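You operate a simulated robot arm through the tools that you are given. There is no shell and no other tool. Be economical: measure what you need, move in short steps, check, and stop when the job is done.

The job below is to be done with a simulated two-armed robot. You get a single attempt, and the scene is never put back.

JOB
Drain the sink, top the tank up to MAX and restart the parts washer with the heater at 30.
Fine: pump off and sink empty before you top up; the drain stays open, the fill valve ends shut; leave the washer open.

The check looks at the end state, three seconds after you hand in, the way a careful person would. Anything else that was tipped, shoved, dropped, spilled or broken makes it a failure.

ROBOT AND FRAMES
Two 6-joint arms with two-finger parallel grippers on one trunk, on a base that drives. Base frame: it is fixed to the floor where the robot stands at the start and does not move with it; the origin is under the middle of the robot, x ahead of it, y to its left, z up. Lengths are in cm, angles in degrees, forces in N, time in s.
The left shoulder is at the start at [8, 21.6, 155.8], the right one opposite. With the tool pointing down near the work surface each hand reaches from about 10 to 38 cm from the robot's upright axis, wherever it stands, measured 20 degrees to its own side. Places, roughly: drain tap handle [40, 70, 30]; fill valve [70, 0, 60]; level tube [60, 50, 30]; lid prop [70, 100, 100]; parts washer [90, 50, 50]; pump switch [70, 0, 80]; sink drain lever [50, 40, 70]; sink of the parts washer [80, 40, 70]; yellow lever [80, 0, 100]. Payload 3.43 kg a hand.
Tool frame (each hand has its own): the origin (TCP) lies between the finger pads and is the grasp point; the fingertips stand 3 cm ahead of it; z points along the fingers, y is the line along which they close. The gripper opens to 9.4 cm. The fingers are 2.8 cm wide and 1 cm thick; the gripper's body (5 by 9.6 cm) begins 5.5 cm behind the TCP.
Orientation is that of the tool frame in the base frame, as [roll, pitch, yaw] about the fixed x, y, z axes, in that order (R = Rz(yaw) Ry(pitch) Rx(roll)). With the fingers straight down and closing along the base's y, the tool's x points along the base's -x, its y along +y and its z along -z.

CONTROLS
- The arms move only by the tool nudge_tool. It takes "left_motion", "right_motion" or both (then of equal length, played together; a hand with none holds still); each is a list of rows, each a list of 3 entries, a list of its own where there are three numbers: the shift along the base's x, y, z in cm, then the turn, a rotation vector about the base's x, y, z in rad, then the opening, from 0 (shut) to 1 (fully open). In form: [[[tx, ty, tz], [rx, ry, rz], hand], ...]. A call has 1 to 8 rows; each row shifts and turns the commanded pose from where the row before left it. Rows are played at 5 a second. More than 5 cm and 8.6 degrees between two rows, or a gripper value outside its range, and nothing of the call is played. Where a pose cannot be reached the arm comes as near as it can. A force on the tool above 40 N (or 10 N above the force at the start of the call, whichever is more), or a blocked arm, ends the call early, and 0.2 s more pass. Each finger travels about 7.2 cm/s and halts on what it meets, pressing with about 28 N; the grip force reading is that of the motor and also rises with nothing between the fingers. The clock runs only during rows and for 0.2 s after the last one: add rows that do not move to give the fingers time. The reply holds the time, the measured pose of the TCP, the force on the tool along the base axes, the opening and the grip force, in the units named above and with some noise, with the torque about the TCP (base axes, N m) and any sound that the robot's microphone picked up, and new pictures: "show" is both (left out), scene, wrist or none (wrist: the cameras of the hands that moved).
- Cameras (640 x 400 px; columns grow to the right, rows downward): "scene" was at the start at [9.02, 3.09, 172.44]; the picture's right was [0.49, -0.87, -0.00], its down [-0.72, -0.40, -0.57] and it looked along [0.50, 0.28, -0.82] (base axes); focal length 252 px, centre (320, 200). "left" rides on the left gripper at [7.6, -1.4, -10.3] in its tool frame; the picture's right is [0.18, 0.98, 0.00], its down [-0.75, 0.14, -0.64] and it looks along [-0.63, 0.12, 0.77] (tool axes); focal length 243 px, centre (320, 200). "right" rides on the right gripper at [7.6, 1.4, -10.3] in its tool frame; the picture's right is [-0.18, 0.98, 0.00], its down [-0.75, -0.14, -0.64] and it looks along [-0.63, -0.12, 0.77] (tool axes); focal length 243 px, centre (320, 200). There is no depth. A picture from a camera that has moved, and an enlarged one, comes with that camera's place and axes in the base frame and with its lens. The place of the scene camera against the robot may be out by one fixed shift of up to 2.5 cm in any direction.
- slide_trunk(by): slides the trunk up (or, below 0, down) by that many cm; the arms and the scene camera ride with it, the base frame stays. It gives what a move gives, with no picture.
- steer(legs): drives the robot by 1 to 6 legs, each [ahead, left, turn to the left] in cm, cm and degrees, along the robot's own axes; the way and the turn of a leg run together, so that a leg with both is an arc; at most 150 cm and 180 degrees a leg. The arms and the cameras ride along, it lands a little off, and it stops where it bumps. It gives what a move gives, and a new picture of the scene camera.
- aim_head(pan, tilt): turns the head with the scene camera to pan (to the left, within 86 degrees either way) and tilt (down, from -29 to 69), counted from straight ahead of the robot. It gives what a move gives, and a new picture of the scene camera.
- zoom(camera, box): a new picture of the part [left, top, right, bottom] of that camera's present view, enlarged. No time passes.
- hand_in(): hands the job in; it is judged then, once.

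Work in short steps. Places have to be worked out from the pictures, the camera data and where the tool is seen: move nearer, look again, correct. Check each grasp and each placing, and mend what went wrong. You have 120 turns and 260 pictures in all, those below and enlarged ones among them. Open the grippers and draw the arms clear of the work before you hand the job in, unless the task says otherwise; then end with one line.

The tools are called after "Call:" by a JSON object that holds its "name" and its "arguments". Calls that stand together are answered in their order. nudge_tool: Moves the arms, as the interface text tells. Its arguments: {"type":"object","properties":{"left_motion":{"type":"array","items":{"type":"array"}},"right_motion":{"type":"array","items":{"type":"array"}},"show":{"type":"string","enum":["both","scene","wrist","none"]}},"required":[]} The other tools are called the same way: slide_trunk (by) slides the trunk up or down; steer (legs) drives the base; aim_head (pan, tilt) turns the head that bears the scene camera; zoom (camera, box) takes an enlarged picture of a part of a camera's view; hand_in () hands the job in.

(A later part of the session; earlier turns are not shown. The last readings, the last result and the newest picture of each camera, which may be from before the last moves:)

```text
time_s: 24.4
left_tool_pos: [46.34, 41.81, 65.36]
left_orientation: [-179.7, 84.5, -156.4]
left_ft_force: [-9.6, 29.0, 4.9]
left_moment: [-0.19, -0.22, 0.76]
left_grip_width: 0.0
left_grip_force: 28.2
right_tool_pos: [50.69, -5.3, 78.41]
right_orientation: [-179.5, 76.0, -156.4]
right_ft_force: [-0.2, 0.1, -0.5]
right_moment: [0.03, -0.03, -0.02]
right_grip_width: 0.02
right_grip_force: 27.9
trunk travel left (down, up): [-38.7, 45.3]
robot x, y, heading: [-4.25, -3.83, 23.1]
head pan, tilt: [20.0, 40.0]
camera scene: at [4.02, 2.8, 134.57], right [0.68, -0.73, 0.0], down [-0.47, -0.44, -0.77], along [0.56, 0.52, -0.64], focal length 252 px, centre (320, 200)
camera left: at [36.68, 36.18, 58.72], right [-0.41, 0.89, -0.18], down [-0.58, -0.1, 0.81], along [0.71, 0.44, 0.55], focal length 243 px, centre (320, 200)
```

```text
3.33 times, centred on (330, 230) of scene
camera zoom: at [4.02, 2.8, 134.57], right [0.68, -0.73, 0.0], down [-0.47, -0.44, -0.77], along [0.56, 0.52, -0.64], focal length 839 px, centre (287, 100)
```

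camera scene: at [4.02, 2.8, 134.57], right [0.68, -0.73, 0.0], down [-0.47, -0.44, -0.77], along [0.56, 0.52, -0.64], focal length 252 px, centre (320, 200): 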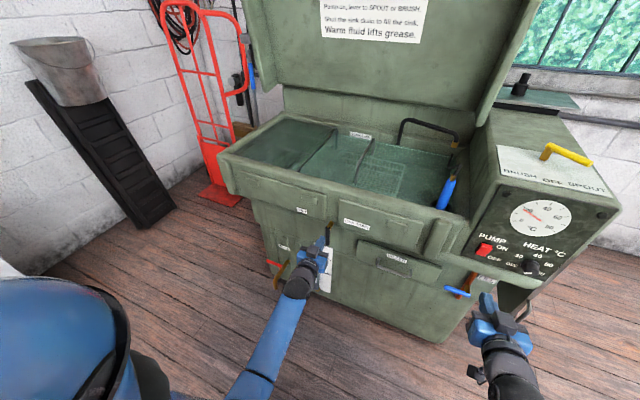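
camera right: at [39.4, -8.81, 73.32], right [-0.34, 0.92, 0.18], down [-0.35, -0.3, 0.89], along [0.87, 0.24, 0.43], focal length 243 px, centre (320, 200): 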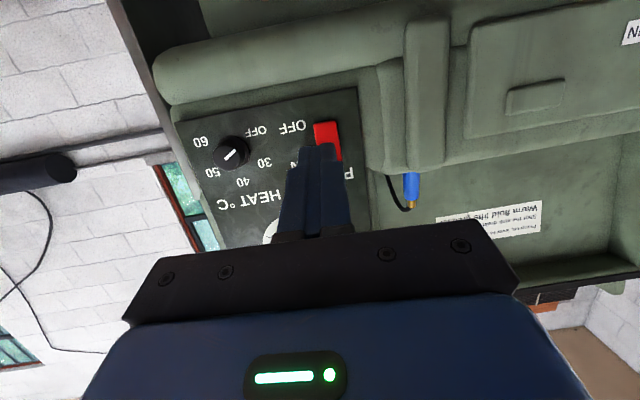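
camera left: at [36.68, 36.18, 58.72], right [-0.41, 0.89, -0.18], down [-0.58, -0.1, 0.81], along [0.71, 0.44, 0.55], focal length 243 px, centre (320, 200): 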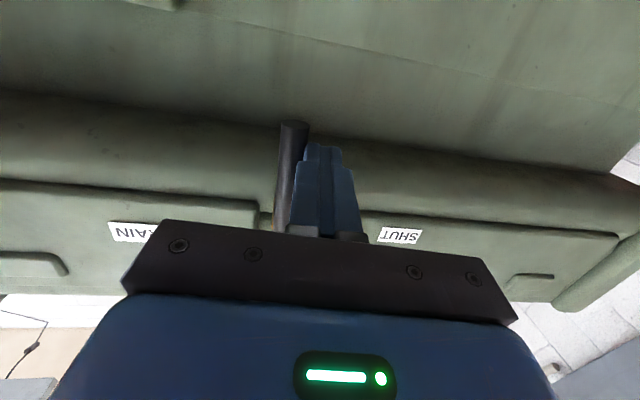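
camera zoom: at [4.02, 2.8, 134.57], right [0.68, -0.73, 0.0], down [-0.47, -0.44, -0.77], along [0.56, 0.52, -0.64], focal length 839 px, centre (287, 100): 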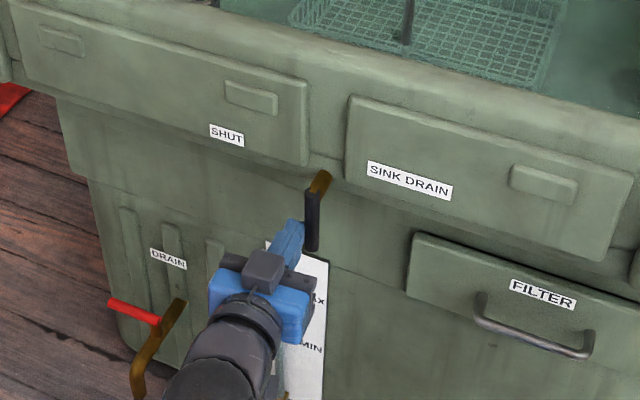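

Lever is straight down at its stop (30 N). I'll back the left hand off and watch the sink drain.

Call:
{"name": "nudge_tool", "arguments": {"left_motion": [[[-0.6, 1.4, 0], [0, 0, 0], 0], [[-2.5, -1, 0], [0, 0, 0], 0], [[-4, -1.6, 0], [0, 0, 0], 0], [[-4, -1.6, -2], [0, 0, 0], 0], [[-4, 0, -3], [0, 0, 0], 0], [[-1.9, 4.6, 0], [0, 0, 0], 0], [[-1.9, 4.6, 0], [0, 0, 0], 0], [[0, 0, 0], [0, 0, 0], 0]], "show": "scene"}}

Call:
{"name": "zoom", "arguments": {"camera": "scene", "box": [220, 100, 480, 300]}}

Call:
{"name": "zoom", "arguments": {"camera": "scene", "box": [290, 230, 350, 300]}}

```text
time_s: 26.2
left_tool_pos: [27.64, 47.56, 60.04]
left_orientation: [178.4, 84.4, -158.5]
left_ft_force: [0.4, 0.8, 0.0]
left_moment: [0.02, -0.02, 0.01]
left_grip_width: 0.02
left_grip_force: 27.6
right_tool_pos: [50.83, -5.63, 78.38]
right_orientation: [-180.0, 76.0, -157.1]
right_ft_force: [1.3, 0.2, 0.7]
right_moment: [-0.02, 0.02, 0.01]
right_grip_width: 0.0
right_grip_force: 28.4
trunk travel left (down, up): [-38.7, 45.3]
robot x, y, heading: [-4.73, -4.02, 23.0]
head pan, tilt: [20.0, 40.0]
camera scene: at [4.22, 2.41, 134.57], right [0.68, -0.73, 0.0], down [-0.47, -0.44, -0.77], along [0.56, 0.52, -0.64], focal length 252 px, centre (320, 200)
```

scene: 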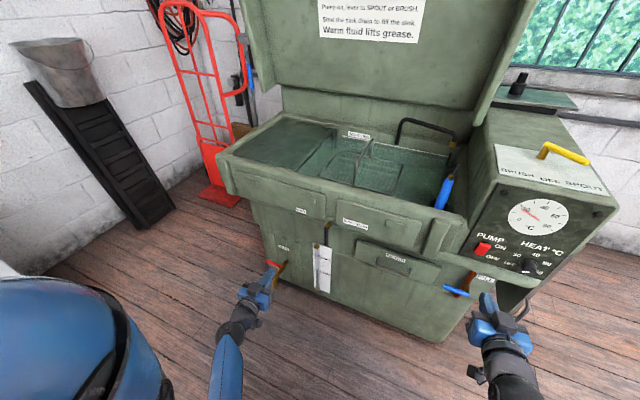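

```text
2.00 times, centred on (350, 200) of scene
camera zoom: at [4.22, 2.41, 134.57], right [0.68, -0.73, 0.0], down [-0.47, -0.44, -0.77], along [0.56, 0.52, -0.64], focal length 503 px, centre (260, 200)
```

zoom: 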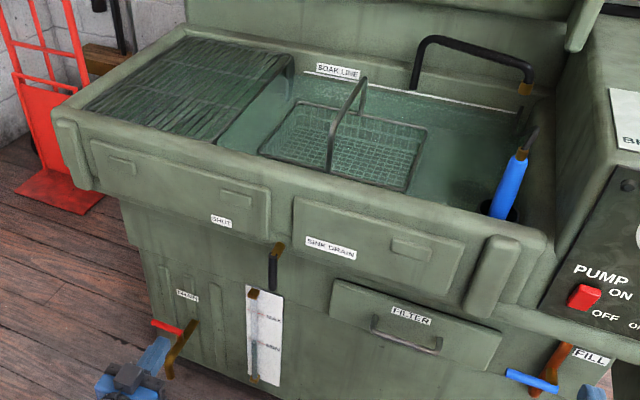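

```text
5.71 times, centred on (320, 265) of scene
camera zoom: at [4.22, 2.41, 134.57], right [0.68, -0.73, 0.0], down [-0.47, -0.44, -0.77], along [0.56, 0.52, -0.64], focal length 1438 px, centre (320, -171)
```

zoom: 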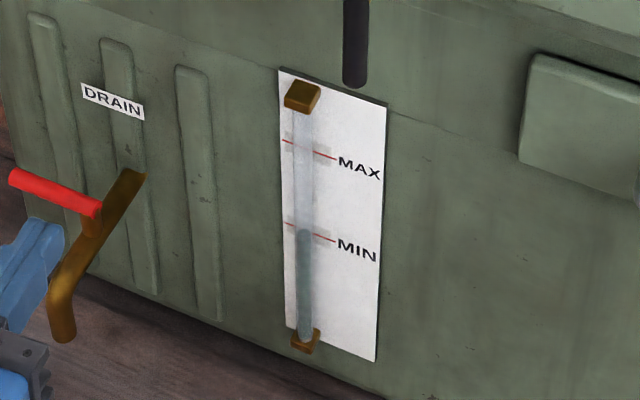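

The sink is draining and the tube level is rising past MIN. Meanwhile I'll back the right hand off and lower it to view the fill valve.

Call:
{"name": "nudge_tool", "arguments": {"right_motion": [[[-4, -1.7, 0], [0, 0, 0], 0], [[-4, -1.7, -1], [0, 0, 0], 0], [[-1, 0, -4], [0, 0, 0], 0], [[0, 0, -4], [0, 0, 0], 0], [[0, 0, -4], [0, 0, 0], 0], [[0, 0, -4], [0, 0, 0], 0], [[0, 0, 0], [0, 0, 0], 0]], "show": "wrist"}}

Call:
{"name": "aim_head", "arguments": {"pan": -5, "tilt": 40}}

Call:
{"name": "zoom", "arguments": {"camera": "scene", "box": [300, 190, 460, 310]}}

```text
time_s: 27.8
left_tool_pos: [27.56, 47.5, 60.08]
left_orientation: [178.8, 84.3, -158.2]
left_ft_force: [-0.2, -0.1, -0.3]
left_moment: [0.0, -0.01, 0.02]
left_grip_width: 0.0
left_grip_force: 28.1
right_tool_pos: [41.78, -9.33, 61.14]
right_orientation: [-179.9, 75.9, -157.1]
right_ft_force: [1.0, 0.9, 0.5]
right_moment: [0.0, 0.0, -0.02]
right_grip_width: 0.0
right_grip_force: 28.1
trunk travel left (down, up): [-38.7, 45.3]
robot x, y, heading: [-4.73, -4.0, 22.7]
head pan, tilt: [20.0, 40.0]
camera right: at [30.36, -12.4, 56.04], right [-0.34, 0.92, 0.18], down [-0.35, -0.3, 0.89], along [0.87, 0.24, 0.43], focal length 243 px, centre (320, 200)
```

right: 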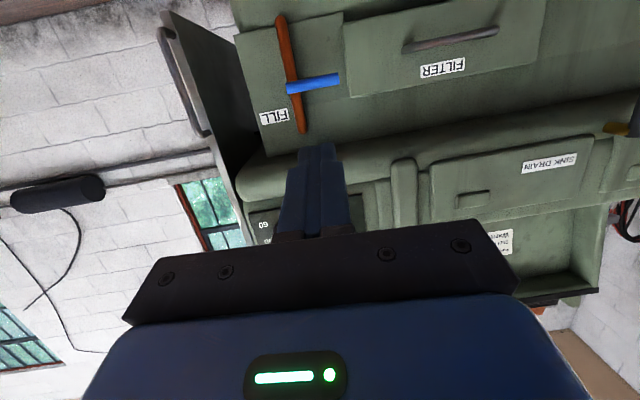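

```text
time_s: 28.7
left_tool_pos: [27.62, 47.44, 60.01]
left_orientation: [178.8, 84.3, -158.3]
left_ft_force: [0.9, -0.3, -0.1]
left_moment: [0.0, 0.03, -0.05]
left_grip_width: 0.02
left_grip_force: 28.2
right_tool_pos: [41.71, -9.25, 61.24]
right_orientation: [-179.9, 76.0, -157.1]
right_ft_force: [-0.7, 0.6, 0.4]
right_moment: [0.04, -0.01, 0.02]
right_grip_width: 0.02
right_grip_force: 28.0
trunk travel left (down, up): [-38.7, 45.3]
robot x, y, heading: [-4.76, -3.81, 23.1]
head pan, tilt: [-5.0, 40.0]
camera scene: at [6.08, -0.72, 134.57], right [0.31, -0.95, 0.0], down [-0.61, -0.2, -0.77], along [0.73, 0.24, -0.64], focal length 252 px, centre (320, 200)
```

scene: 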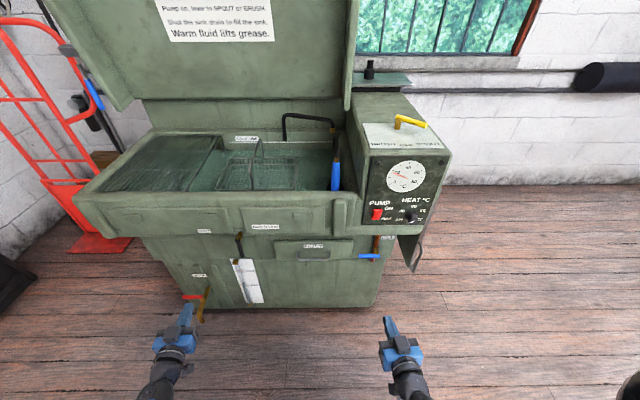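

```text
3.33 times, centred on (380, 250) of scene
camera zoom: at [6.08, -0.72, 134.57], right [0.31, -0.95, 0.0], down [-0.61, -0.2, -0.77], along [0.73, 0.24, -0.64], focal length 839 px, centre (120, 33)
```

zoom: 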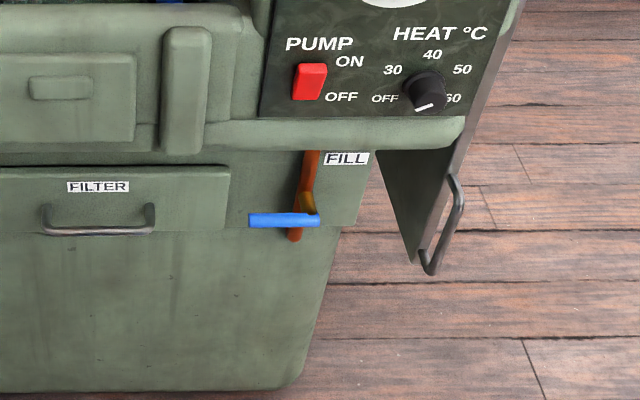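

Fill handle: pivot near (68, -3.1, 56), free end near (65.3, 4.2, 56). I'll pre-position the right fingertip in front/above it while the sink drains.

Call:
{"name": "nudge_tool", "arguments": {"right_motion": [[[3.5, 1.8, -0.2], [0.0117, -0.0276, 0], 0], [[3.5, 1.8, -0.2], [0.0117, -0.0276, 0], 0], [[3.5, 1.8, -0.2], [0.0117, -0.0276, 0], 0], [[3.5, 1.8, -0.2], [0.0117, -0.0276, 0], 0], [[2.8, 1.6, -0.2], [0.0117, -0.0276, 0], 0], [[0, 0, 0], [0, 0, 0], 0]], "show": "both"}}

Call:
{"name": "zoom", "arguments": {"camera": "scene", "box": [300, 190, 460, 310]}}

Call:
{"name": "zoom", "arguments": {"camera": "scene", "box": [110, 110, 370, 320]}}

```text
time_s: 30.1
left_tool_pos: [27.6, 47.42, 60.13]
left_orientation: [178.6, 84.3, -158.3]
left_ft_force: [-0.6, 0.1, -1.9]
left_moment: [0.04, 0.02, 0.02]
left_grip_width: 0.0
left_grip_force: 28.0
right_tool_pos: [57.78, -0.63, 60.38]
right_orientation: [179.8, 84.0, -157.4]
right_ft_force: [0.5, 0.0, -0.9]
right_moment: [0.01, 0.01, 0.01]
right_grip_width: 0.01
right_grip_force: 28.4
right hand out of reach, approached as far as the arm can: row 5
trunk travel left (down, up): [-38.7, 45.3]
robot x, y, heading: [-4.74, -4.33, 23.0]
head pan, tilt: [-5.0, 40.0]
camera scene: at [6.06, -0.73, 134.57], right [0.31, -0.95, 0.0], down [-0.61, -0.2, -0.77], along [0.73, 0.24, -0.64], focal length 252 px, centre (320, 200)
camera right: at [47.22, -3.6, 53.76], right [-0.36, 0.91, 0.18], down [-0.46, -0.35, 0.82], along [0.81, 0.21, 0.55], focal length 243 px, centre (320, 200)
```

scene: 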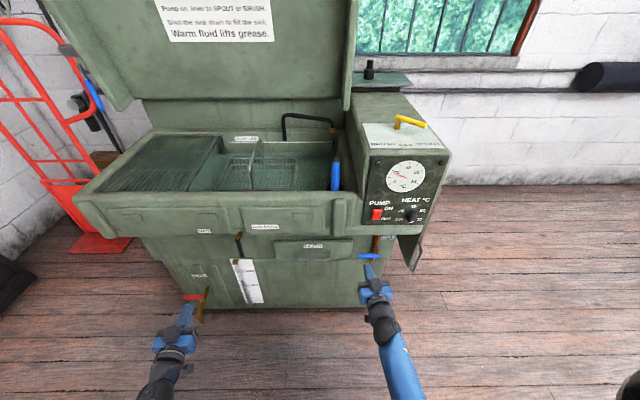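
right: 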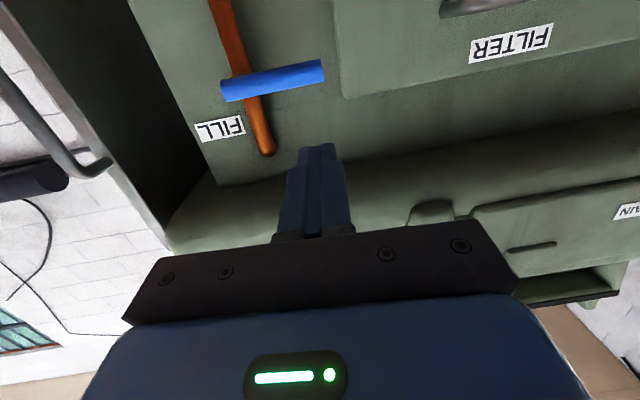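

```text
3.33 times, centred on (380, 250) of scene
camera zoom: at [6.06, -0.73, 134.57], right [0.31, -0.95, 0.0], down [-0.61, -0.2, -0.77], along [0.73, 0.24, -0.64], focal length 839 px, centre (120, 33)
```

zoom: 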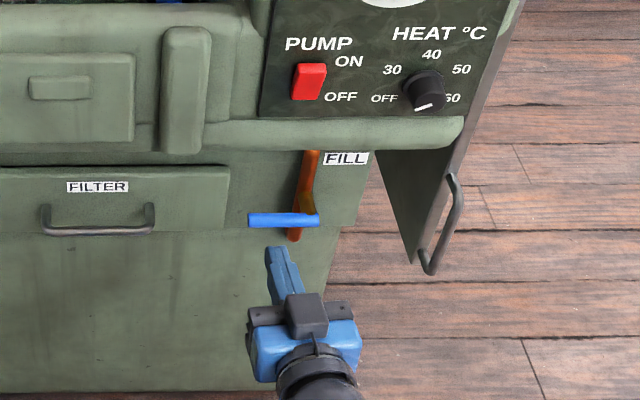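

```text
1.90 times, centred on (240, 215) of scene
camera zoom: at [6.06, -0.73, 134.57], right [0.31, -0.95, 0.0], down [-0.61, -0.2, -0.77], along [0.73, 0.24, -0.64], focal length 479 px, centre (472, 171)
```

zoom: 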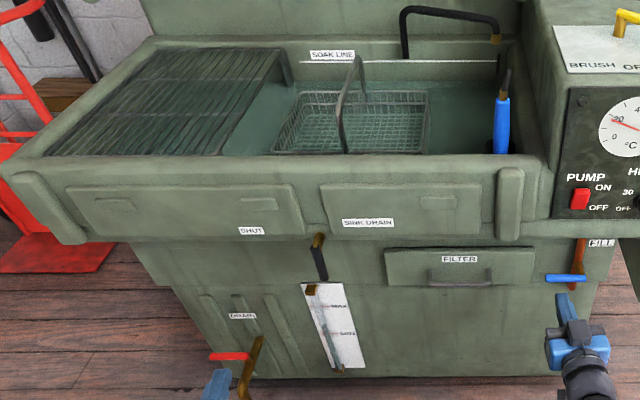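

The right arm runs out of reach at this height; I'll drive 5 cm closer (still short of my starting distance), which also gives the sink time.

Call:
{"name": "steer", "arguments": {"legs": [[5, 0, 0]]}}

Call:
{"name": "zoom", "arguments": {"camera": "scene", "box": [90, 110, 350, 320]}}

Call:
{"name": "zoom", "arguments": {"camera": "scene", "box": [290, 210, 450, 330]}}

```text
time_s: 31.0
left_tool_pos: [32.12, 49.34, 60.08]
left_orientation: [178.7, 84.2, -158.2]
left_ft_force: [-1.2, 0.2, -0.2]
left_moment: [-0.01, -0.02, 0.01]
left_grip_width: 0.0
left_grip_force: 28.0
right_tool_pos: [62.39, 1.14, 60.22]
right_orientation: [179.8, 83.9, -157.3]
right_ft_force: [-0.1, -0.7, -0.7]
right_moment: [-0.01, -0.01, 0.04]
right_grip_width: 0.0
right_grip_force: 28.0
trunk travel left (down, up): [-38.7, 45.3]
robot x, y, heading: [0.01, -1.88, 22.5]
head pan, tilt: [-5.0, 40.0]
camera scene: at [10.75, 1.23, 134.56], right [0.31, -0.95, 0.0], down [-0.61, -0.2, -0.77], along [0.73, 0.23, -0.64], focal length 252 px, centre (320, 200)
```

scene: 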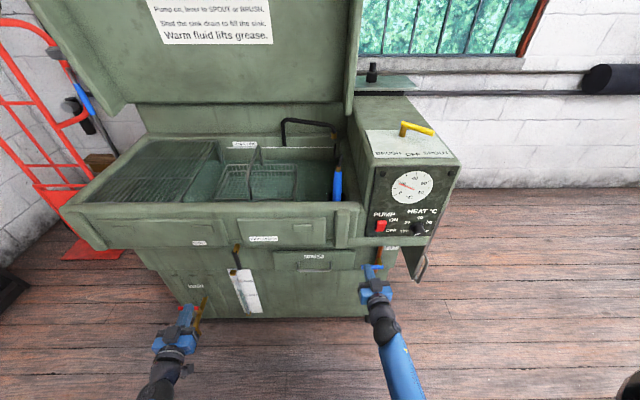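

```text
1.90 times, centred on (220, 215) of scene
camera zoom: at [10.75, 1.23, 134.56], right [0.31, -0.95, 0.0], down [-0.61, -0.2, -0.77], along [0.73, 0.23, -0.64], focal length 479 px, centre (510, 171)
```

zoom: 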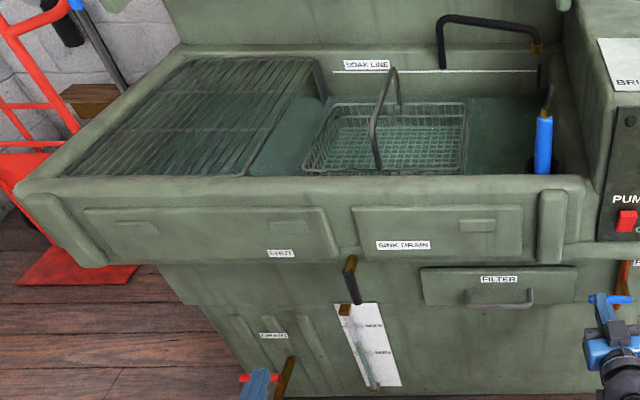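

```text
3.33 times, centred on (370, 270) of scene
camera zoom: at [10.75, 1.23, 134.56], right [0.31, -0.95, 0.0], down [-0.61, -0.2, -0.77], along [0.73, 0.23, -0.64], focal length 839 px, centre (153, -33)
```

zoom: 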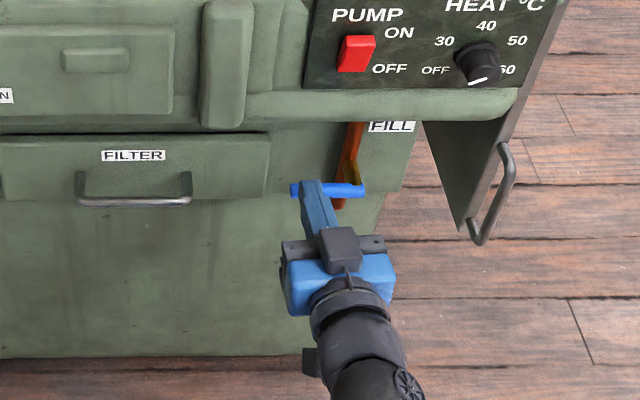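

The fingertip now sits right over the fill handle. I'll wait for the sink to empty first.

Call:
{"name": "nudge_tool", "arguments": {"right_motion": [[[0, 0, 0], [0, 0, 0], 0], [[0, 0, 0], [0, 0, 0], 0], [[0, 0, 0], [0, 0, 0], 0], [[0, 0, 0], [0, 0, 0], 0], [[0, 0, 0], [0, 0, 0], 0], [[0, 0, 0], [0, 0, 0], 0], [[0, 0, 0], [0, 0, 0], 0], [[0, 0, 0], [0, 0, 0], 0]], "show": "none"}}

Call:
{"name": "nudge_tool", "arguments": {"right_motion": [[[0, 0, 0], [0, 0, 0], 0], [[0, 0, 0], [0, 0, 0], 0], [[0, 0, 0], [0, 0, 0], 0], [[0, 0, 0], [0, 0, 0], 0], [[0, 0, 0], [0, 0, 0], 0], [[0, 0, 0], [0, 0, 0], 0], [[0, 0, 0], [0, 0, 0], 0], [[0, 0, 0], [0, 0, 0], 0]], "show": "none"}}

Call:
{"name": "nudge_tool", "arguments": {"right_motion": [[[0, 0, 0], [0, 0, 0], 0], [[0, 0, 0], [0, 0, 0], 0], [[0, 0, 0], [0, 0, 0], 0], [[0, 0, 0], [0, 0, 0], 0], [[0, 0, 0], [0, 0, 0], 0], [[0, 0, 0], [0, 0, 0], 0], [[0, 0, 0], [0, 0, 0], 0], [[0, 0, 0], [0, 0, 0], 0]], "show": "none"}}

Call:
{"name": "zoom", "arguments": {"camera": "scene", "box": [90, 110, 350, 320]}}

Call:
{"name": "zoom", "arguments": {"camera": "scene", "box": [220, 250, 290, 320]}}

```text
time_s: 32.8
left_tool_pos: [32.28, 49.43, 60.05]
left_orientation: [178.7, 84.4, -158.4]
left_ft_force: [0.3, 0.7, -0.9]
left_moment: [0.0, -0.01, -0.04]
left_grip_width: 0.01
left_grip_force: 28.3
right_tool_pos: [62.5, 1.24, 60.39]
right_orientation: [179.9, 84.0, -157.3]
right_ft_force: [-0.2, -1.0, -0.5]
right_moment: [0.01, -0.01, 0.02]
right_grip_width: 0.03
right_grip_force: 28.3
trunk travel left (down, up): [-38.7, 45.3]
robot x, y, heading: [-0.05, -2.06, 22.8]
head pan, tilt: [-5.0, 40.0]
```

```text
time_s: 34.6
left_tool_pos: [32.32, 49.36, 60.05]
left_orientation: [178.7, 84.2, -158.3]
left_ft_force: [0.2, 0.2, -0.8]
left_moment: [0.0, 0.02, -0.02]
left_grip_width: 0.0
left_grip_force: 28.0
right_tool_pos: [62.36, 1.19, 60.42]
right_orientation: [179.9, 84.1, -157.4]
right_ft_force: [-0.4, -0.3, 0.1]
right_moment: [-0.01, 0.01, -0.01]
right_grip_width: 0.03
right_grip_force: 27.8
trunk travel left (down, up): [-38.7, 45.3]
robot x, y, heading: [0.32, -2.34, 22.7]
head pan, tilt: [-5.0, 40.0]
```

```text
time_s: 36.4
left_tool_pos: [32.25, 49.28, 59.94]
left_orientation: [178.8, 84.3, -158.3]
left_ft_force: [-0.7, -0.4, -0.3]
left_moment: [0.02, 0.01, -0.01]
left_grip_width: 0.0
left_grip_force: 28.2
right_tool_pos: [62.4, 1.13, 60.48]
right_orientation: [179.9, 83.9, -157.3]
right_ft_force: [-0.3, 0.8, 0.5]
right_moment: [0.01, 0.01, 0.0]
right_grip_width: 0.0
right_grip_force: 28.2
trunk travel left (down, up): [-38.7, 45.3]
robot x, y, heading: [0.21, -2.27, 22.7]
head pan, tilt: [-5.0, 40.0]
```

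```text
1.90 times, centred on (220, 215) of scene
camera zoom: at [10.65, 1.19, 134.57], right [0.31, -0.95, 0.0], down [-0.61, -0.2, -0.77], along [0.73, 0.23, -0.64], focal length 479 px, centre (510, 171)
```

zoom: 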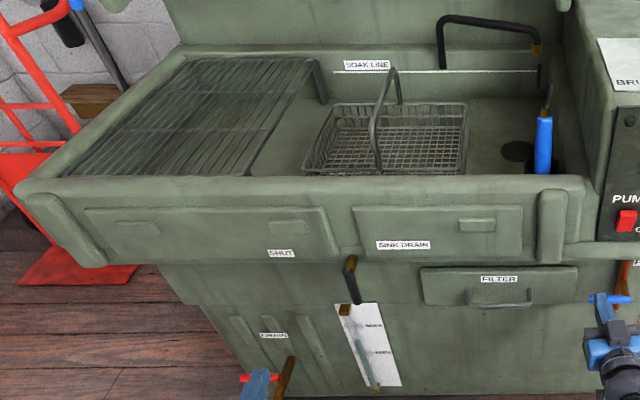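

```text
5.71 times, centred on (255, 285) of scene
camera zoom: at [10.65, 1.19, 134.57], right [0.31, -0.95, 0.0], down [-0.61, -0.2, -0.77], along [0.73, 0.23, -0.64], focal length 1438 px, centre (691, -286)
```

zoom: 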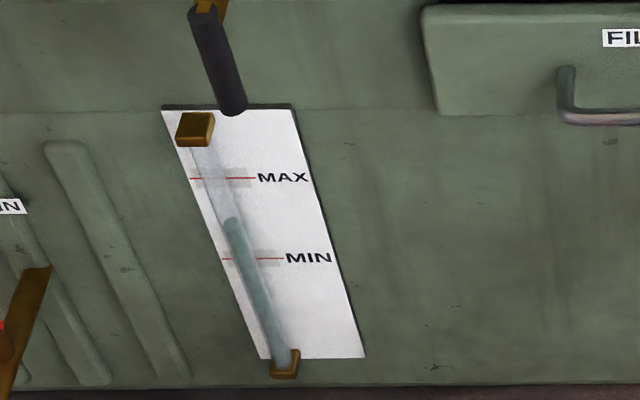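

The sink is empty, and the tube sits halfway between MIN and MAX. I'll bring the left wrist camera down to MAX height (~z 50) to read the tube without parallax.

Call:
{"name": "nudge_tool", "arguments": {"left_motion": [[[0.37, -2.17, -2], [-0.0455, 0.1073, 0], 0], [[0.37, -2.17, -2], [-0.0455, 0.1073, 0], 0], [[0.37, -2.17, -2], [-0.0455, 0.1073, 0], 0], [[0.37, -2.17, -2], [-0.0455, 0.1073, 0], 0], [[0.37, -2.17, -2], [-0.0455, 0.1073, 0], 0], [[0.37, -2.17, -2], [-0.0455, 0.1073, 0], 0], [[0, 0, 0], [0, 0, 0], 0]], "show": "wrist"}}

```text
time_s: 38.0
left_tool_pos: [34.55, 36.51, 47.87]
left_orientation: [180.0, 44.1, -157.1]
left_ft_force: [0.5, -0.2, -1.1]
left_moment: [0.02, -0.01, 0.0]
left_grip_width: 0.0
left_grip_force: 28.2
right_tool_pos: [62.37, 1.16, 60.31]
right_orientation: [179.9, 83.9, -157.3]
right_ft_force: [0.6, 0.7, 0.9]
right_moment: [0.0, 0.01, -0.03]
right_grip_width: 0.0
right_grip_force: 27.7
trunk travel left (down, up): [-38.7, 45.3]
robot x, y, heading: [0.34, -2.3, 23.0]
head pan, tilt: [-5.0, 40.0]
camera left: at [23.29, 30.3, 49.9], right [-0.5, 0.85, -0.13], down [0.03, 0.16, 0.99], along [0.86, 0.49, -0.11], focal length 243 px, centre (320, 200)
```

left: 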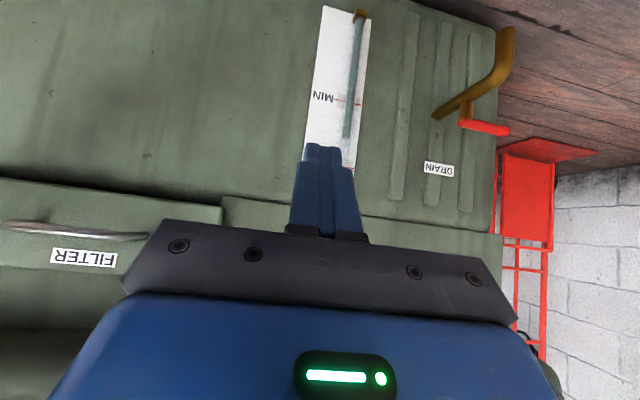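

The view is from above MAX still, and the finger hides it. I'll shift the left hand right 7 cm and down 6 cm.

Call:
{"name": "nudge_tool", "arguments": {"left_motion": [[[0.9, -2.15, -2], [0, 0, 0], 0], [[0.9, -2.15, -2], [0, 0, 0], 0], [[0.9, -2.15, -2], [0, 0, 0], 0], [[0, 0, 0], [0, 0, 0], 0]], "show": "wrist"}}

Call:
{"name": "zoom", "arguments": {"camera": "left", "box": [310, 60, 470, 230]}}

```text
time_s: 39.0
left_tool_pos: [37.12, 30.04, 41.94]
left_orientation: [179.9, 44.2, -157.2]
left_ft_force: [1.3, -0.6, -0.3]
left_moment: [0.02, -0.01, -0.05]
left_grip_width: 0.0
left_grip_force: 27.8
right_tool_pos: [62.35, 1.1, 60.6]
right_orientation: [179.9, 84.1, -157.3]
right_ft_force: [-0.8, 0.3, 0.4]
right_moment: [-0.04, -0.03, 0.01]
right_grip_width: 0.01
right_grip_force: 27.7
trunk travel left (down, up): [-38.7, 45.3]
robot x, y, heading: [0.12, -2.11, 22.8]
head pan, tilt: [-5.0, 40.0]
camera left: at [25.87, 23.79, 43.89], right [-0.5, 0.85, -0.13], down [0.03, 0.16, 0.99], along [0.86, 0.49, -0.11], focal length 243 px, centre (320, 200)
```

left: 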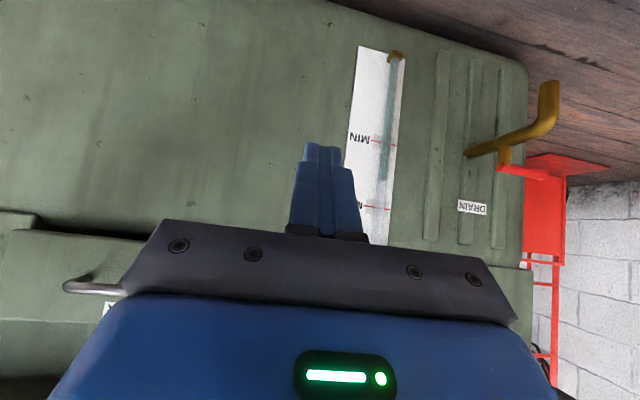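

```text
2.35 times, centred on (390, 145) of left
camera zoom: at [25.87, 23.79, 43.89], right [-0.5, 0.85, -0.13], down [0.03, 0.16, 0.99], along [0.86, 0.49, -0.11], focal length 571 px, centre (155, 329)
```

zoom: 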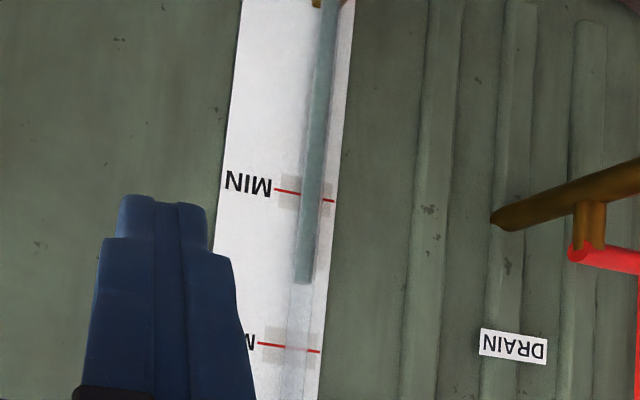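

Good view: level is about 58% of the way from MIN to MAX. Now I'll push the fill handle down partway (~30°) to test direction and flow rate.

Call:
{"name": "nudge_tool", "arguments": {"right_motion": [[[1.1, 0.5, -1], [0, 0, 0], 0], [[0, 0, -1.6], [0, 0, 0], 0], [[0, 0, -1.6], [0, 0, 0], 0], [[0, 0, -1.6], [0, 0, 0], 0]], "show": "both"}}

Call:
{"name": "zoom", "arguments": {"camera": "left", "box": [310, 60, 470, 230]}}

```text
time_s: 40.0
left_tool_pos: [37.09, 30.12, 41.88]
left_orientation: [-180.0, 44.2, -157.2]
left_ft_force: [-0.8, -0.3, 0.9]
left_moment: [-0.03, 0.01, 0.03]
left_grip_width: 0.0
left_grip_force: 28.1
right_tool_pos: [62.95, 1.49, 56.96]
right_orientation: [180.0, 83.9, -157.5]
right_ft_force: [-0.3, 0.8, -0.1]
right_moment: [0.03, -0.02, 0.0]
right_grip_width: 0.02
right_grip_force: 28.5
right hand out of reach, approached as far as the arm can: row 1, 2, 3, 4
trunk travel left (down, up): [-38.7, 45.3]
robot x, y, heading: [0.32, -2.3, 22.7]
head pan, tilt: [-5.0, 40.0]
camera scene: at [10.68, 1.2, 134.56], right [0.31, -0.95, 0.0], down [-0.61, -0.2, -0.77], along [0.73, 0.23, -0.64], focal length 252 px, centre (320, 200)
camera right: at [52.26, -1.35, 50.29], right [-0.36, 0.92, 0.18], down [-0.46, -0.34, 0.82], along [0.81, 0.21, 0.55], focal length 243 px, centre (320, 200)
```

scene: 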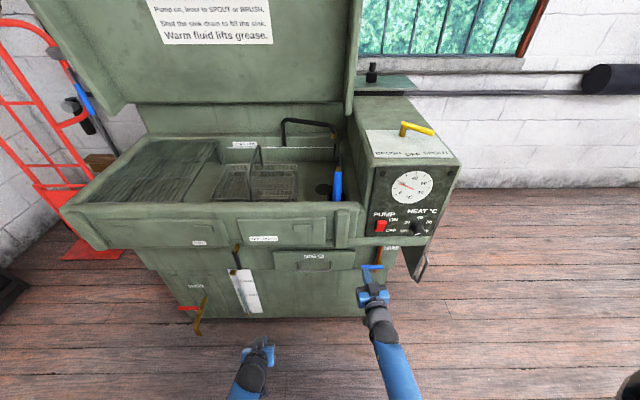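
right: 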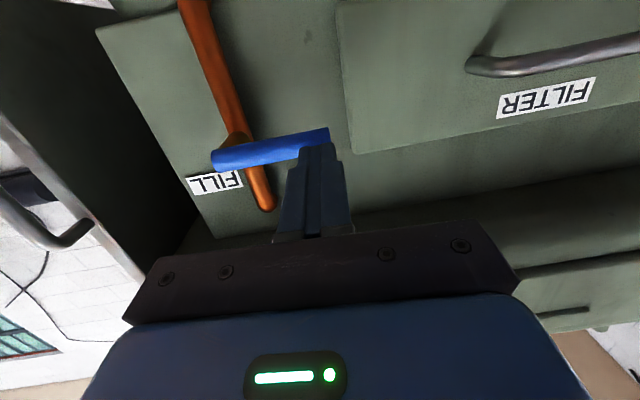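

```text
2.35 times, centred on (390, 145) of left
camera zoom: at [25.86, 23.82, 43.89], right [-0.5, 0.85, -0.13], down [0.03, 0.16, 0.99], along [0.86, 0.49, -0.11], focal length 571 px, centre (155, 329)
```

zoom: 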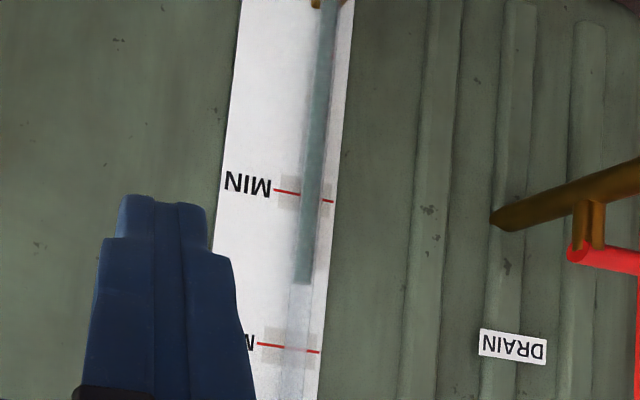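

The arm is at its reach limit here, so I'll retreat the right hand, raise both hands 20 cm and lower the trunk 20 cm for better reach.

Call:
{"name": "nudge_tool", "arguments": {"right_motion": [[[-4, -1.7, 0], [0, 0, 0], 0], [[-4, -1.7, 0], [0, 0, 0], 0], [[0, 0, 4], [0, 0, 0], 0], [[0, 0, 4], [0, 0, 0], 0], [[0, 0, 4], [0, 0, 0], 0], [[0, 0, 4], [0, 0, 0], 0], [[0, 0, 4], [0, 0, 0], 0]], "left_motion": [[[-1, -0.4, 0], [0, 0, 0], 0], [[0, 0, 4], [0, 0, 0], 0], [[0, 0, 4], [0, 0, 0], 0], [[0, 0, 4], [0, 0, 0], 0], [[0, 0, 4], [0, 0, 0], 0], [[0, 0, 4], [0, 0, 0], 0], [[0, 0, 0], [0, 0, 0], 0]], "show": "none"}}

Call:
{"name": "slide_trunk", "arguments": {"by": -20}}

Call:
{"name": "nudge_tool", "arguments": {"right_motion": [[[4, 1.7, 0], [0, 0, 0], 0], [[0, 0, 1], [0, 0, 0], 0]], "left_motion": [[[1, 0.4, 0], [0, 0, 0], 0], [[0, 0, 0], [0, 0, 0], 0]], "show": "both"}}

```text
time_s: 41.6
left_tool_pos: [36.01, 29.34, 61.98]
left_orientation: [179.9, 44.0, -157.2]
left_ft_force: [0.0, 0.3, 0.1]
left_moment: [0.03, -0.03, -0.01]
left_grip_width: 0.02
left_grip_force: 28.2
right_tool_pos: [55.66, -4.3, 72.35]
right_orientation: [-122.8, 78.8, -103.1]
right_ft_force: [-1.3, 5.0, -0.1]
right_moment: [0.09, -0.01, -0.32]
right_grip_width: 0.0
right_grip_force: 28.1
right hand out of reach, approached as far as the arm can: row 3, 4, 5
trunk travel left (down, up): [-38.7, 45.3]
robot x, y, heading: [0.47, -2.01, 23.0]
head pan, tilt: [-5.0, 40.0]
```

```text
time_s: 43.8
left_tool_pos: [35.98, 29.26, 42.0]
left_orientation: [179.9, 44.1, -157.2]
left_ft_force: [-1.1, 0.1, 0.9]
left_moment: [0.0, -0.02, -0.01]
left_grip_width: 0.0
left_grip_force: 27.9
right_tool_pos: [55.21, -3.2, 52.38]
right_orientation: [179.8, 84.0, -157.2]
right_ft_force: [-0.1, 1.2, 0.4]
right_moment: [0.01, 0.0, 0.02]
right_grip_width: 0.01
right_grip_force: 28.1
trunk travel left (down, up): [-18.7, 65.3]
robot x, y, heading: [-0.22, -2.07, 22.9]
head pan, tilt: [-5.0, 40.0]
```

```text
time_s: 44.4
left_tool_pos: [37.04, 29.57, 42.08]
left_orientation: [179.9, 44.1, -157.1]
left_ft_force: [0.6, 0.8, 0.5]
left_moment: [-0.03, -0.02, 0.04]
left_grip_width: 0.0
left_grip_force: 27.6
right_tool_pos: [59.2, -1.42, 53.24]
right_orientation: [180.0, 83.9, -157.4]
right_ft_force: [-1.4, -0.4, -1.1]
right_moment: [0.03, -0.03, -0.01]
right_grip_width: 0.0
right_grip_force: 27.9
trunk travel left (down, up): [-18.7, 65.3]
robot x, y, heading: [-0.04, -2.01, 22.5]
head pan, tilt: [-5.0, 40.0]
camera scene: at [10.6, 1.17, 114.57], right [0.31, -0.95, 0.0], down [-0.61, -0.2, -0.77], along [0.73, 0.23, -0.64], focal length 252 px, centre (320, 200)
camera right: at [48.63, -4.28, 46.65], right [-0.36, 0.91, 0.18], down [-0.46, -0.35, 0.82], along [0.81, 0.21, 0.55], focal length 243 px, centre (320, 200)
camera left: at [25.86, 23.44, 44.03], right [-0.5, 0.85, -0.13], down [0.03, 0.16, 0.99], along [0.86, 0.49, -0.11], focal length 243 px, centre (320, 200)
```

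scene: 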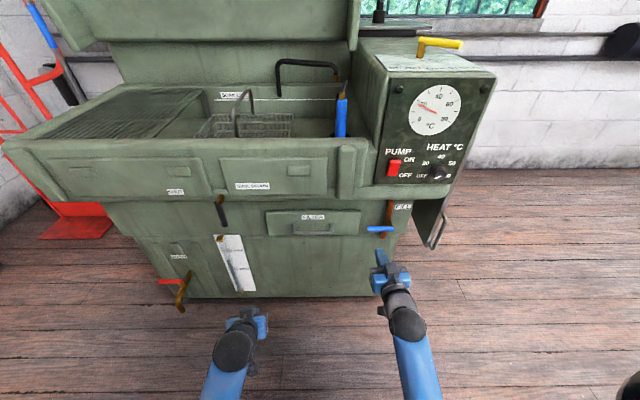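
right: 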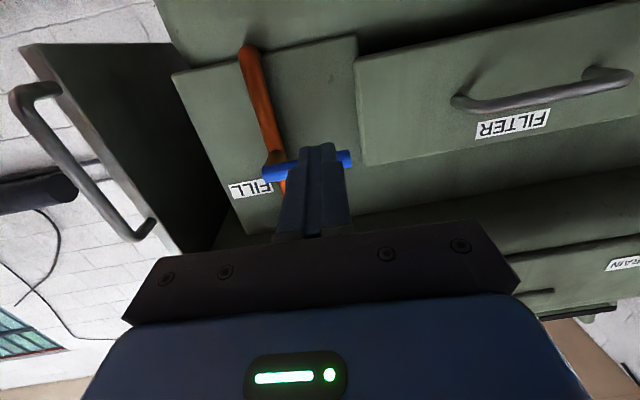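
left: 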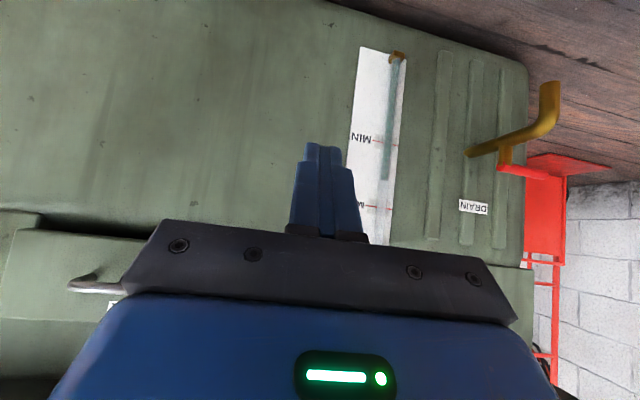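

Reach is now better. I'll raise the right fingertip above the fill handle and bring it forward over it.

Call:
{"name": "nudge_tool", "arguments": {"right_motion": [[[-0.2, 0.45, 3], [0, 0, 0], 0], [[-0.2, 0.45, 3], [0, 0, 0], 0], [[2.3, 1.0, 0.2], [0, 0, 0], 0], [[2.3, 1.0, 0], [0, 0, 0], 0], [[0, 0, 0], [0, 0, 0], 0]], "show": "both"}}

Call:
{"name": "zoom", "arguments": {"camera": "scene", "box": [310, 160, 470, 300]}}

```text
time_s: 45.6
left_tool_pos: [37.12, 29.64, 42.08]
left_orientation: [179.9, 44.2, -157.2]
left_ft_force: [0.1, 0.0, 0.7]
left_moment: [0.01, 0.01, -0.04]
left_grip_width: 0.0
left_grip_force: 27.5
right_tool_pos: [63.38, 1.58, 59.32]
right_orientation: [-179.9, 83.9, -157.4]
right_ft_force: [0.1, 0.7, -0.2]
right_moment: [0.0, 0.01, -0.01]
right_grip_width: 0.01
right_grip_force: 27.6
trunk travel left (down, up): [-18.7, 65.3]
robot x, y, heading: [0.03, -2.04, 22.5]
head pan, tilt: [-5.0, 40.0]
camera scene: at [10.64, 1.18, 114.57], right [0.31, -0.95, 0.0], down [-0.61, -0.2, -0.77], along [0.73, 0.23, -0.64], focal length 252 px, centre (320, 200)
camera right: at [52.88, -1.29, 52.75], right [-0.36, 0.91, 0.18], down [-0.46, -0.35, 0.82], along [0.81, 0.21, 0.55], focal length 243 px, centre (320, 200)
```

scene: 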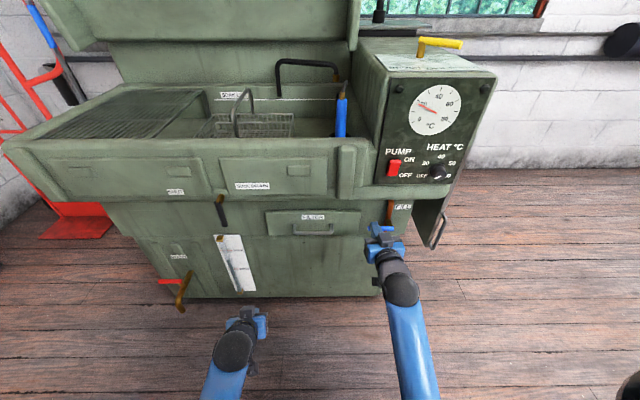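
right: 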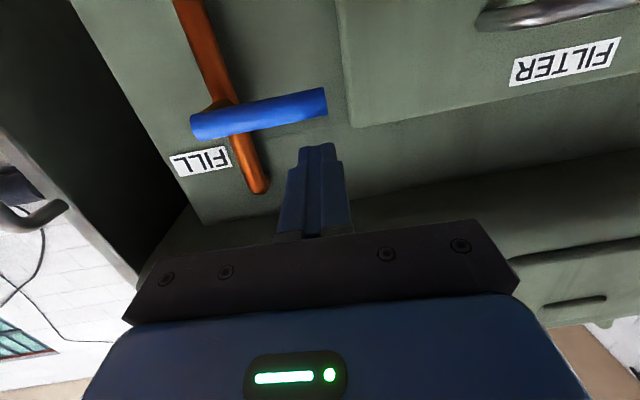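

```text
2.86 times, centred on (390, 230) of scene
camera zoom: at [10.64, 1.18, 114.57], right [0.31, -0.95, 0.0], down [-0.61, -0.2, -0.77], along [0.73, 0.23, -0.64], focal length 719 px, centre (120, 114)
```

zoom: 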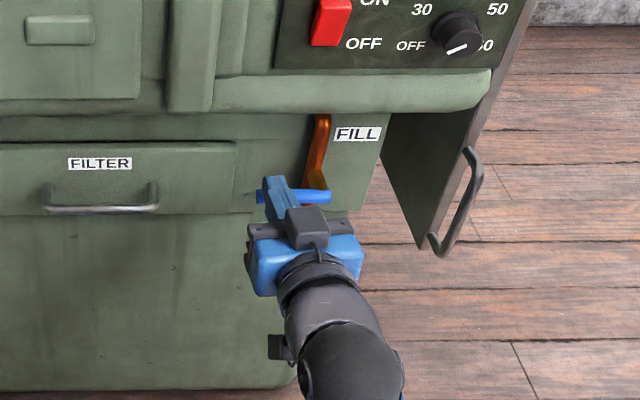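

The fingertip is directly above the handle. Pressing down ~3.6 cm to crack the fill valve open about 30°.

Call:
{"name": "nudge_tool", "arguments": {"right_motion": [[[0.4, -0.9, -1], [0, 0, 0], 0], [[0, 0, -1.3], [0, 0, 0], 0], [[0, 0, -1.4], [0, 0, 0], 0]], "show": "both"}}

Call:
{"name": "zoom", "arguments": {"camera": "left", "box": [310, 60, 470, 230]}}

```text
time_s: 46.4
left_tool_pos: [37.13, 29.64, 42.07]
left_orientation: [179.9, 44.3, -157.1]
left_ft_force: [0.2, -0.5, 0.2]
left_moment: [0.01, -0.01, -0.01]
left_grip_width: 0.01
left_grip_force: 28.2
right_tool_pos: [63.68, 0.76, 55.99]
right_orientation: [-179.7, 84.4, -156.9]
right_ft_force: [-8.2, -2.8, 11.2]
right_moment: [0.06, -0.37, -0.05]
right_grip_width: 0.0
right_grip_force: 27.7
trunk travel left (down, up): [-18.7, 65.3]
robot x, y, heading: [-0.24, -2.16, 23.0]
head pan, tilt: [-5.0, 40.0]
camera scene: at [10.41, 1.14, 114.62], right [0.31, -0.95, 0.0], down [-0.61, -0.2, -0.77], along [0.73, 0.23, -0.64], focal length 252 px, centre (320, 200)
camera right: at [53.19, -2.18, 49.31], right [-0.36, 0.91, 0.18], down [-0.47, -0.35, 0.81], along [0.81, 0.21, 0.55], focal length 243 px, centre (320, 200)
```

scene: 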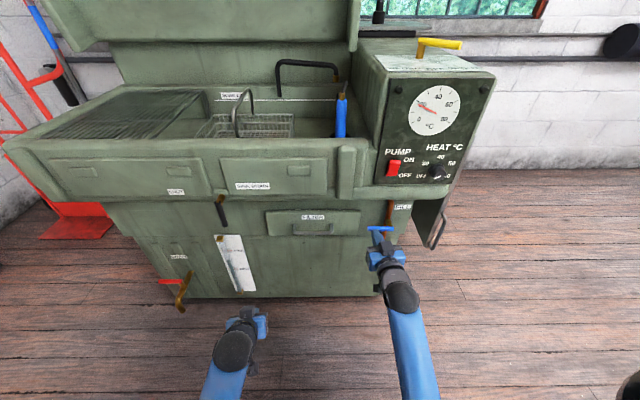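
right: 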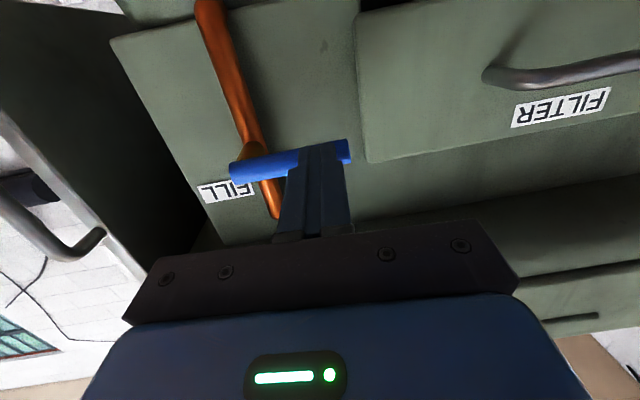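

```text
2.35 times, centred on (390, 145) of left
camera zoom: at [25.79, 23.41, 44.11], right [-0.5, 0.85, -0.13], down [0.03, 0.16, 0.99], along [0.86, 0.49, -0.11], focal length 571 px, centre (155, 329)
```

zoom: 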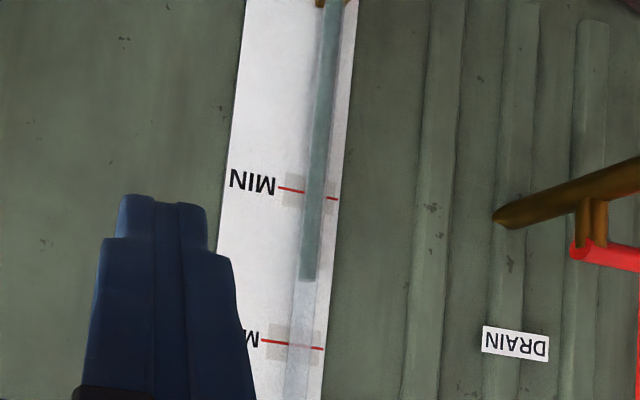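

The handle didn't turn; the fingertip pressed its front face, so the handle is ~1.5 cm deeper than I judged. I'll back up, rise, go further in, and look.

Call:
{"name": "nudge_tool", "arguments": {"right_motion": [[[-1.2, -0.5, 0], [0, 0, 0], 0], [[0, 0, 3.8], [0, 0, 0], 0], [[1.4, 0.6, 0], [0, 0, 0], 0], [[1.5, 0.6, 0], [0, 0, 0], 0], [[0, 0, 0], [0, 0, 0], 0]], "show": "both"}}

Call:
{"name": "zoom", "arguments": {"camera": "scene", "box": [330, 180, 430, 270]}}

```text
time_s: 47.6
left_tool_pos: [37.05, 29.63, 42.05]
left_orientation: [179.9, 44.2, -157.2]
left_ft_force: [0.4, -0.2, -0.1]
left_moment: [0.0, 0.03, 0.01]
left_grip_width: 0.0
left_grip_force: 27.6
right_tool_pos: [65.49, 1.54, 59.52]
right_orientation: [179.9, 84.0, -157.4]
right_ft_force: [0.4, 0.2, 0.1]
right_moment: [0.01, 0.04, 0.0]
right_grip_width: 0.0
right_grip_force: 28.4
trunk travel left (down, up): [-18.7, 65.3]
robot x, y, heading: [0.04, -2.06, 23.0]
head pan, tilt: [-5.0, 40.0]
camera scene: at [10.64, 1.18, 114.57], right [0.31, -0.95, 0.0], down [-0.61, -0.2, -0.77], along [0.73, 0.23, -0.64], focal length 252 px, centre (320, 200)
camera right: at [54.91, -1.48, 52.91], right [-0.36, 0.91, 0.18], down [-0.46, -0.35, 0.82], along [0.81, 0.21, 0.55], focal length 243 px, centre (320, 200)
```

scene: 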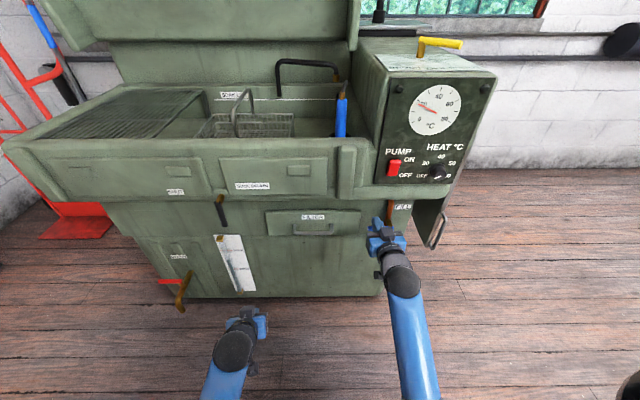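
right: 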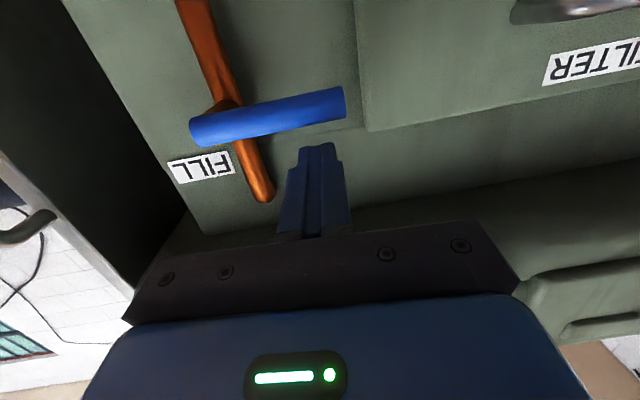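

```text
4.44 times, centred on (380, 225) of scene
camera zoom: at [10.64, 1.18, 114.57], right [0.31, -0.95, 0.0], down [-0.61, -0.2, -0.77], along [0.73, 0.23, -0.64], focal length 1118 px, centre (53, 89)
```

zoom: 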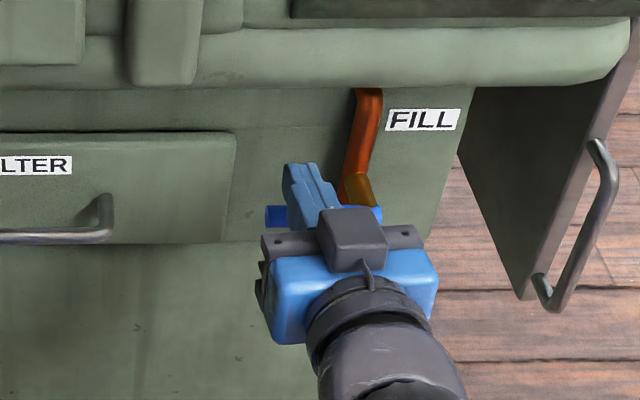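

Now the tip clearly reaches past the handle. Pressing down again.

Call:
{"name": "nudge_tool", "arguments": {"right_motion": [[[0, 0, -1.3], [0, 0, 0], 0], [[0, 0, -1.3], [0, 0, 0], 0], [[0, 0, -1.3], [0, 0, 0], 0]], "show": "wrist"}}

Call:
{"name": "zoom", "arguments": {"camera": "left", "box": [310, 60, 470, 230]}}

```text
time_s: 48.3
left_tool_pos: [37.09, 29.68, 42.01]
left_orientation: [180.0, 44.2, -157.2]
left_ft_force: [-1.4, 0.0, 0.0]
left_moment: [-0.01, 0.04, 0.0]
left_grip_width: 0.02
left_grip_force: 28.1
right_tool_pos: [65.67, 1.5, 58.19]
right_orientation: [-179.4, 86.5, -156.7]
right_ft_force: [-2.6, -0.5, 14.7]
right_moment: [0.1, -0.19, 0.18]
right_grip_width: 0.0
right_grip_force: 28.4
trunk travel left (down, up): [-18.7, 65.3]
robot x, y, heading: [0.02, -2.55, 22.9]
head pan, tilt: [-5.0, 40.0]
stopped in row 3 (right hand): the force on the tool passed its limit at 47 N (the readings are from after the stop); the commanded pose is now the measured one
camera right: at [55.41, -1.33, 51.14], right [-0.37, 0.91, 0.18], down [-0.49, -0.36, 0.79], along [0.79, 0.2, 0.58], focal length 243 px, centre (320, 200)
```

right: 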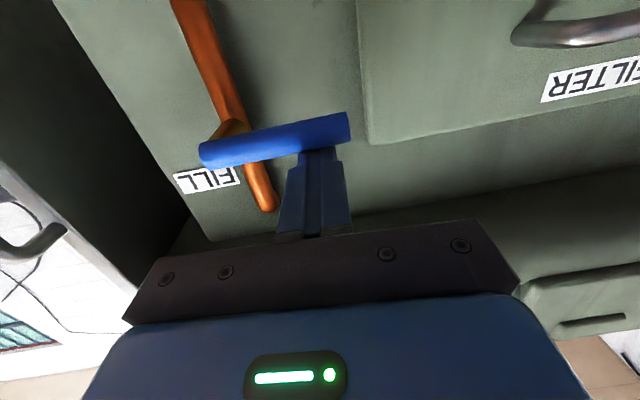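

```text
2.35 times, centred on (390, 145) of left
camera zoom: at [25.84, 23.44, 44.04], right [-0.5, 0.85, -0.13], down [0.03, 0.16, 0.99], along [0.86, 0.49, -0.11], focal length 571 px, centre (155, 329)
```

zoom: 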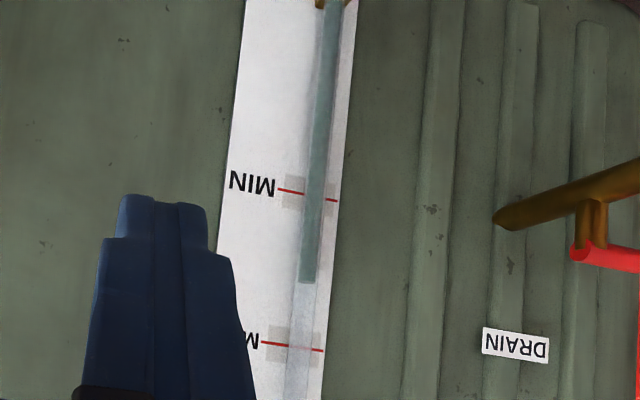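

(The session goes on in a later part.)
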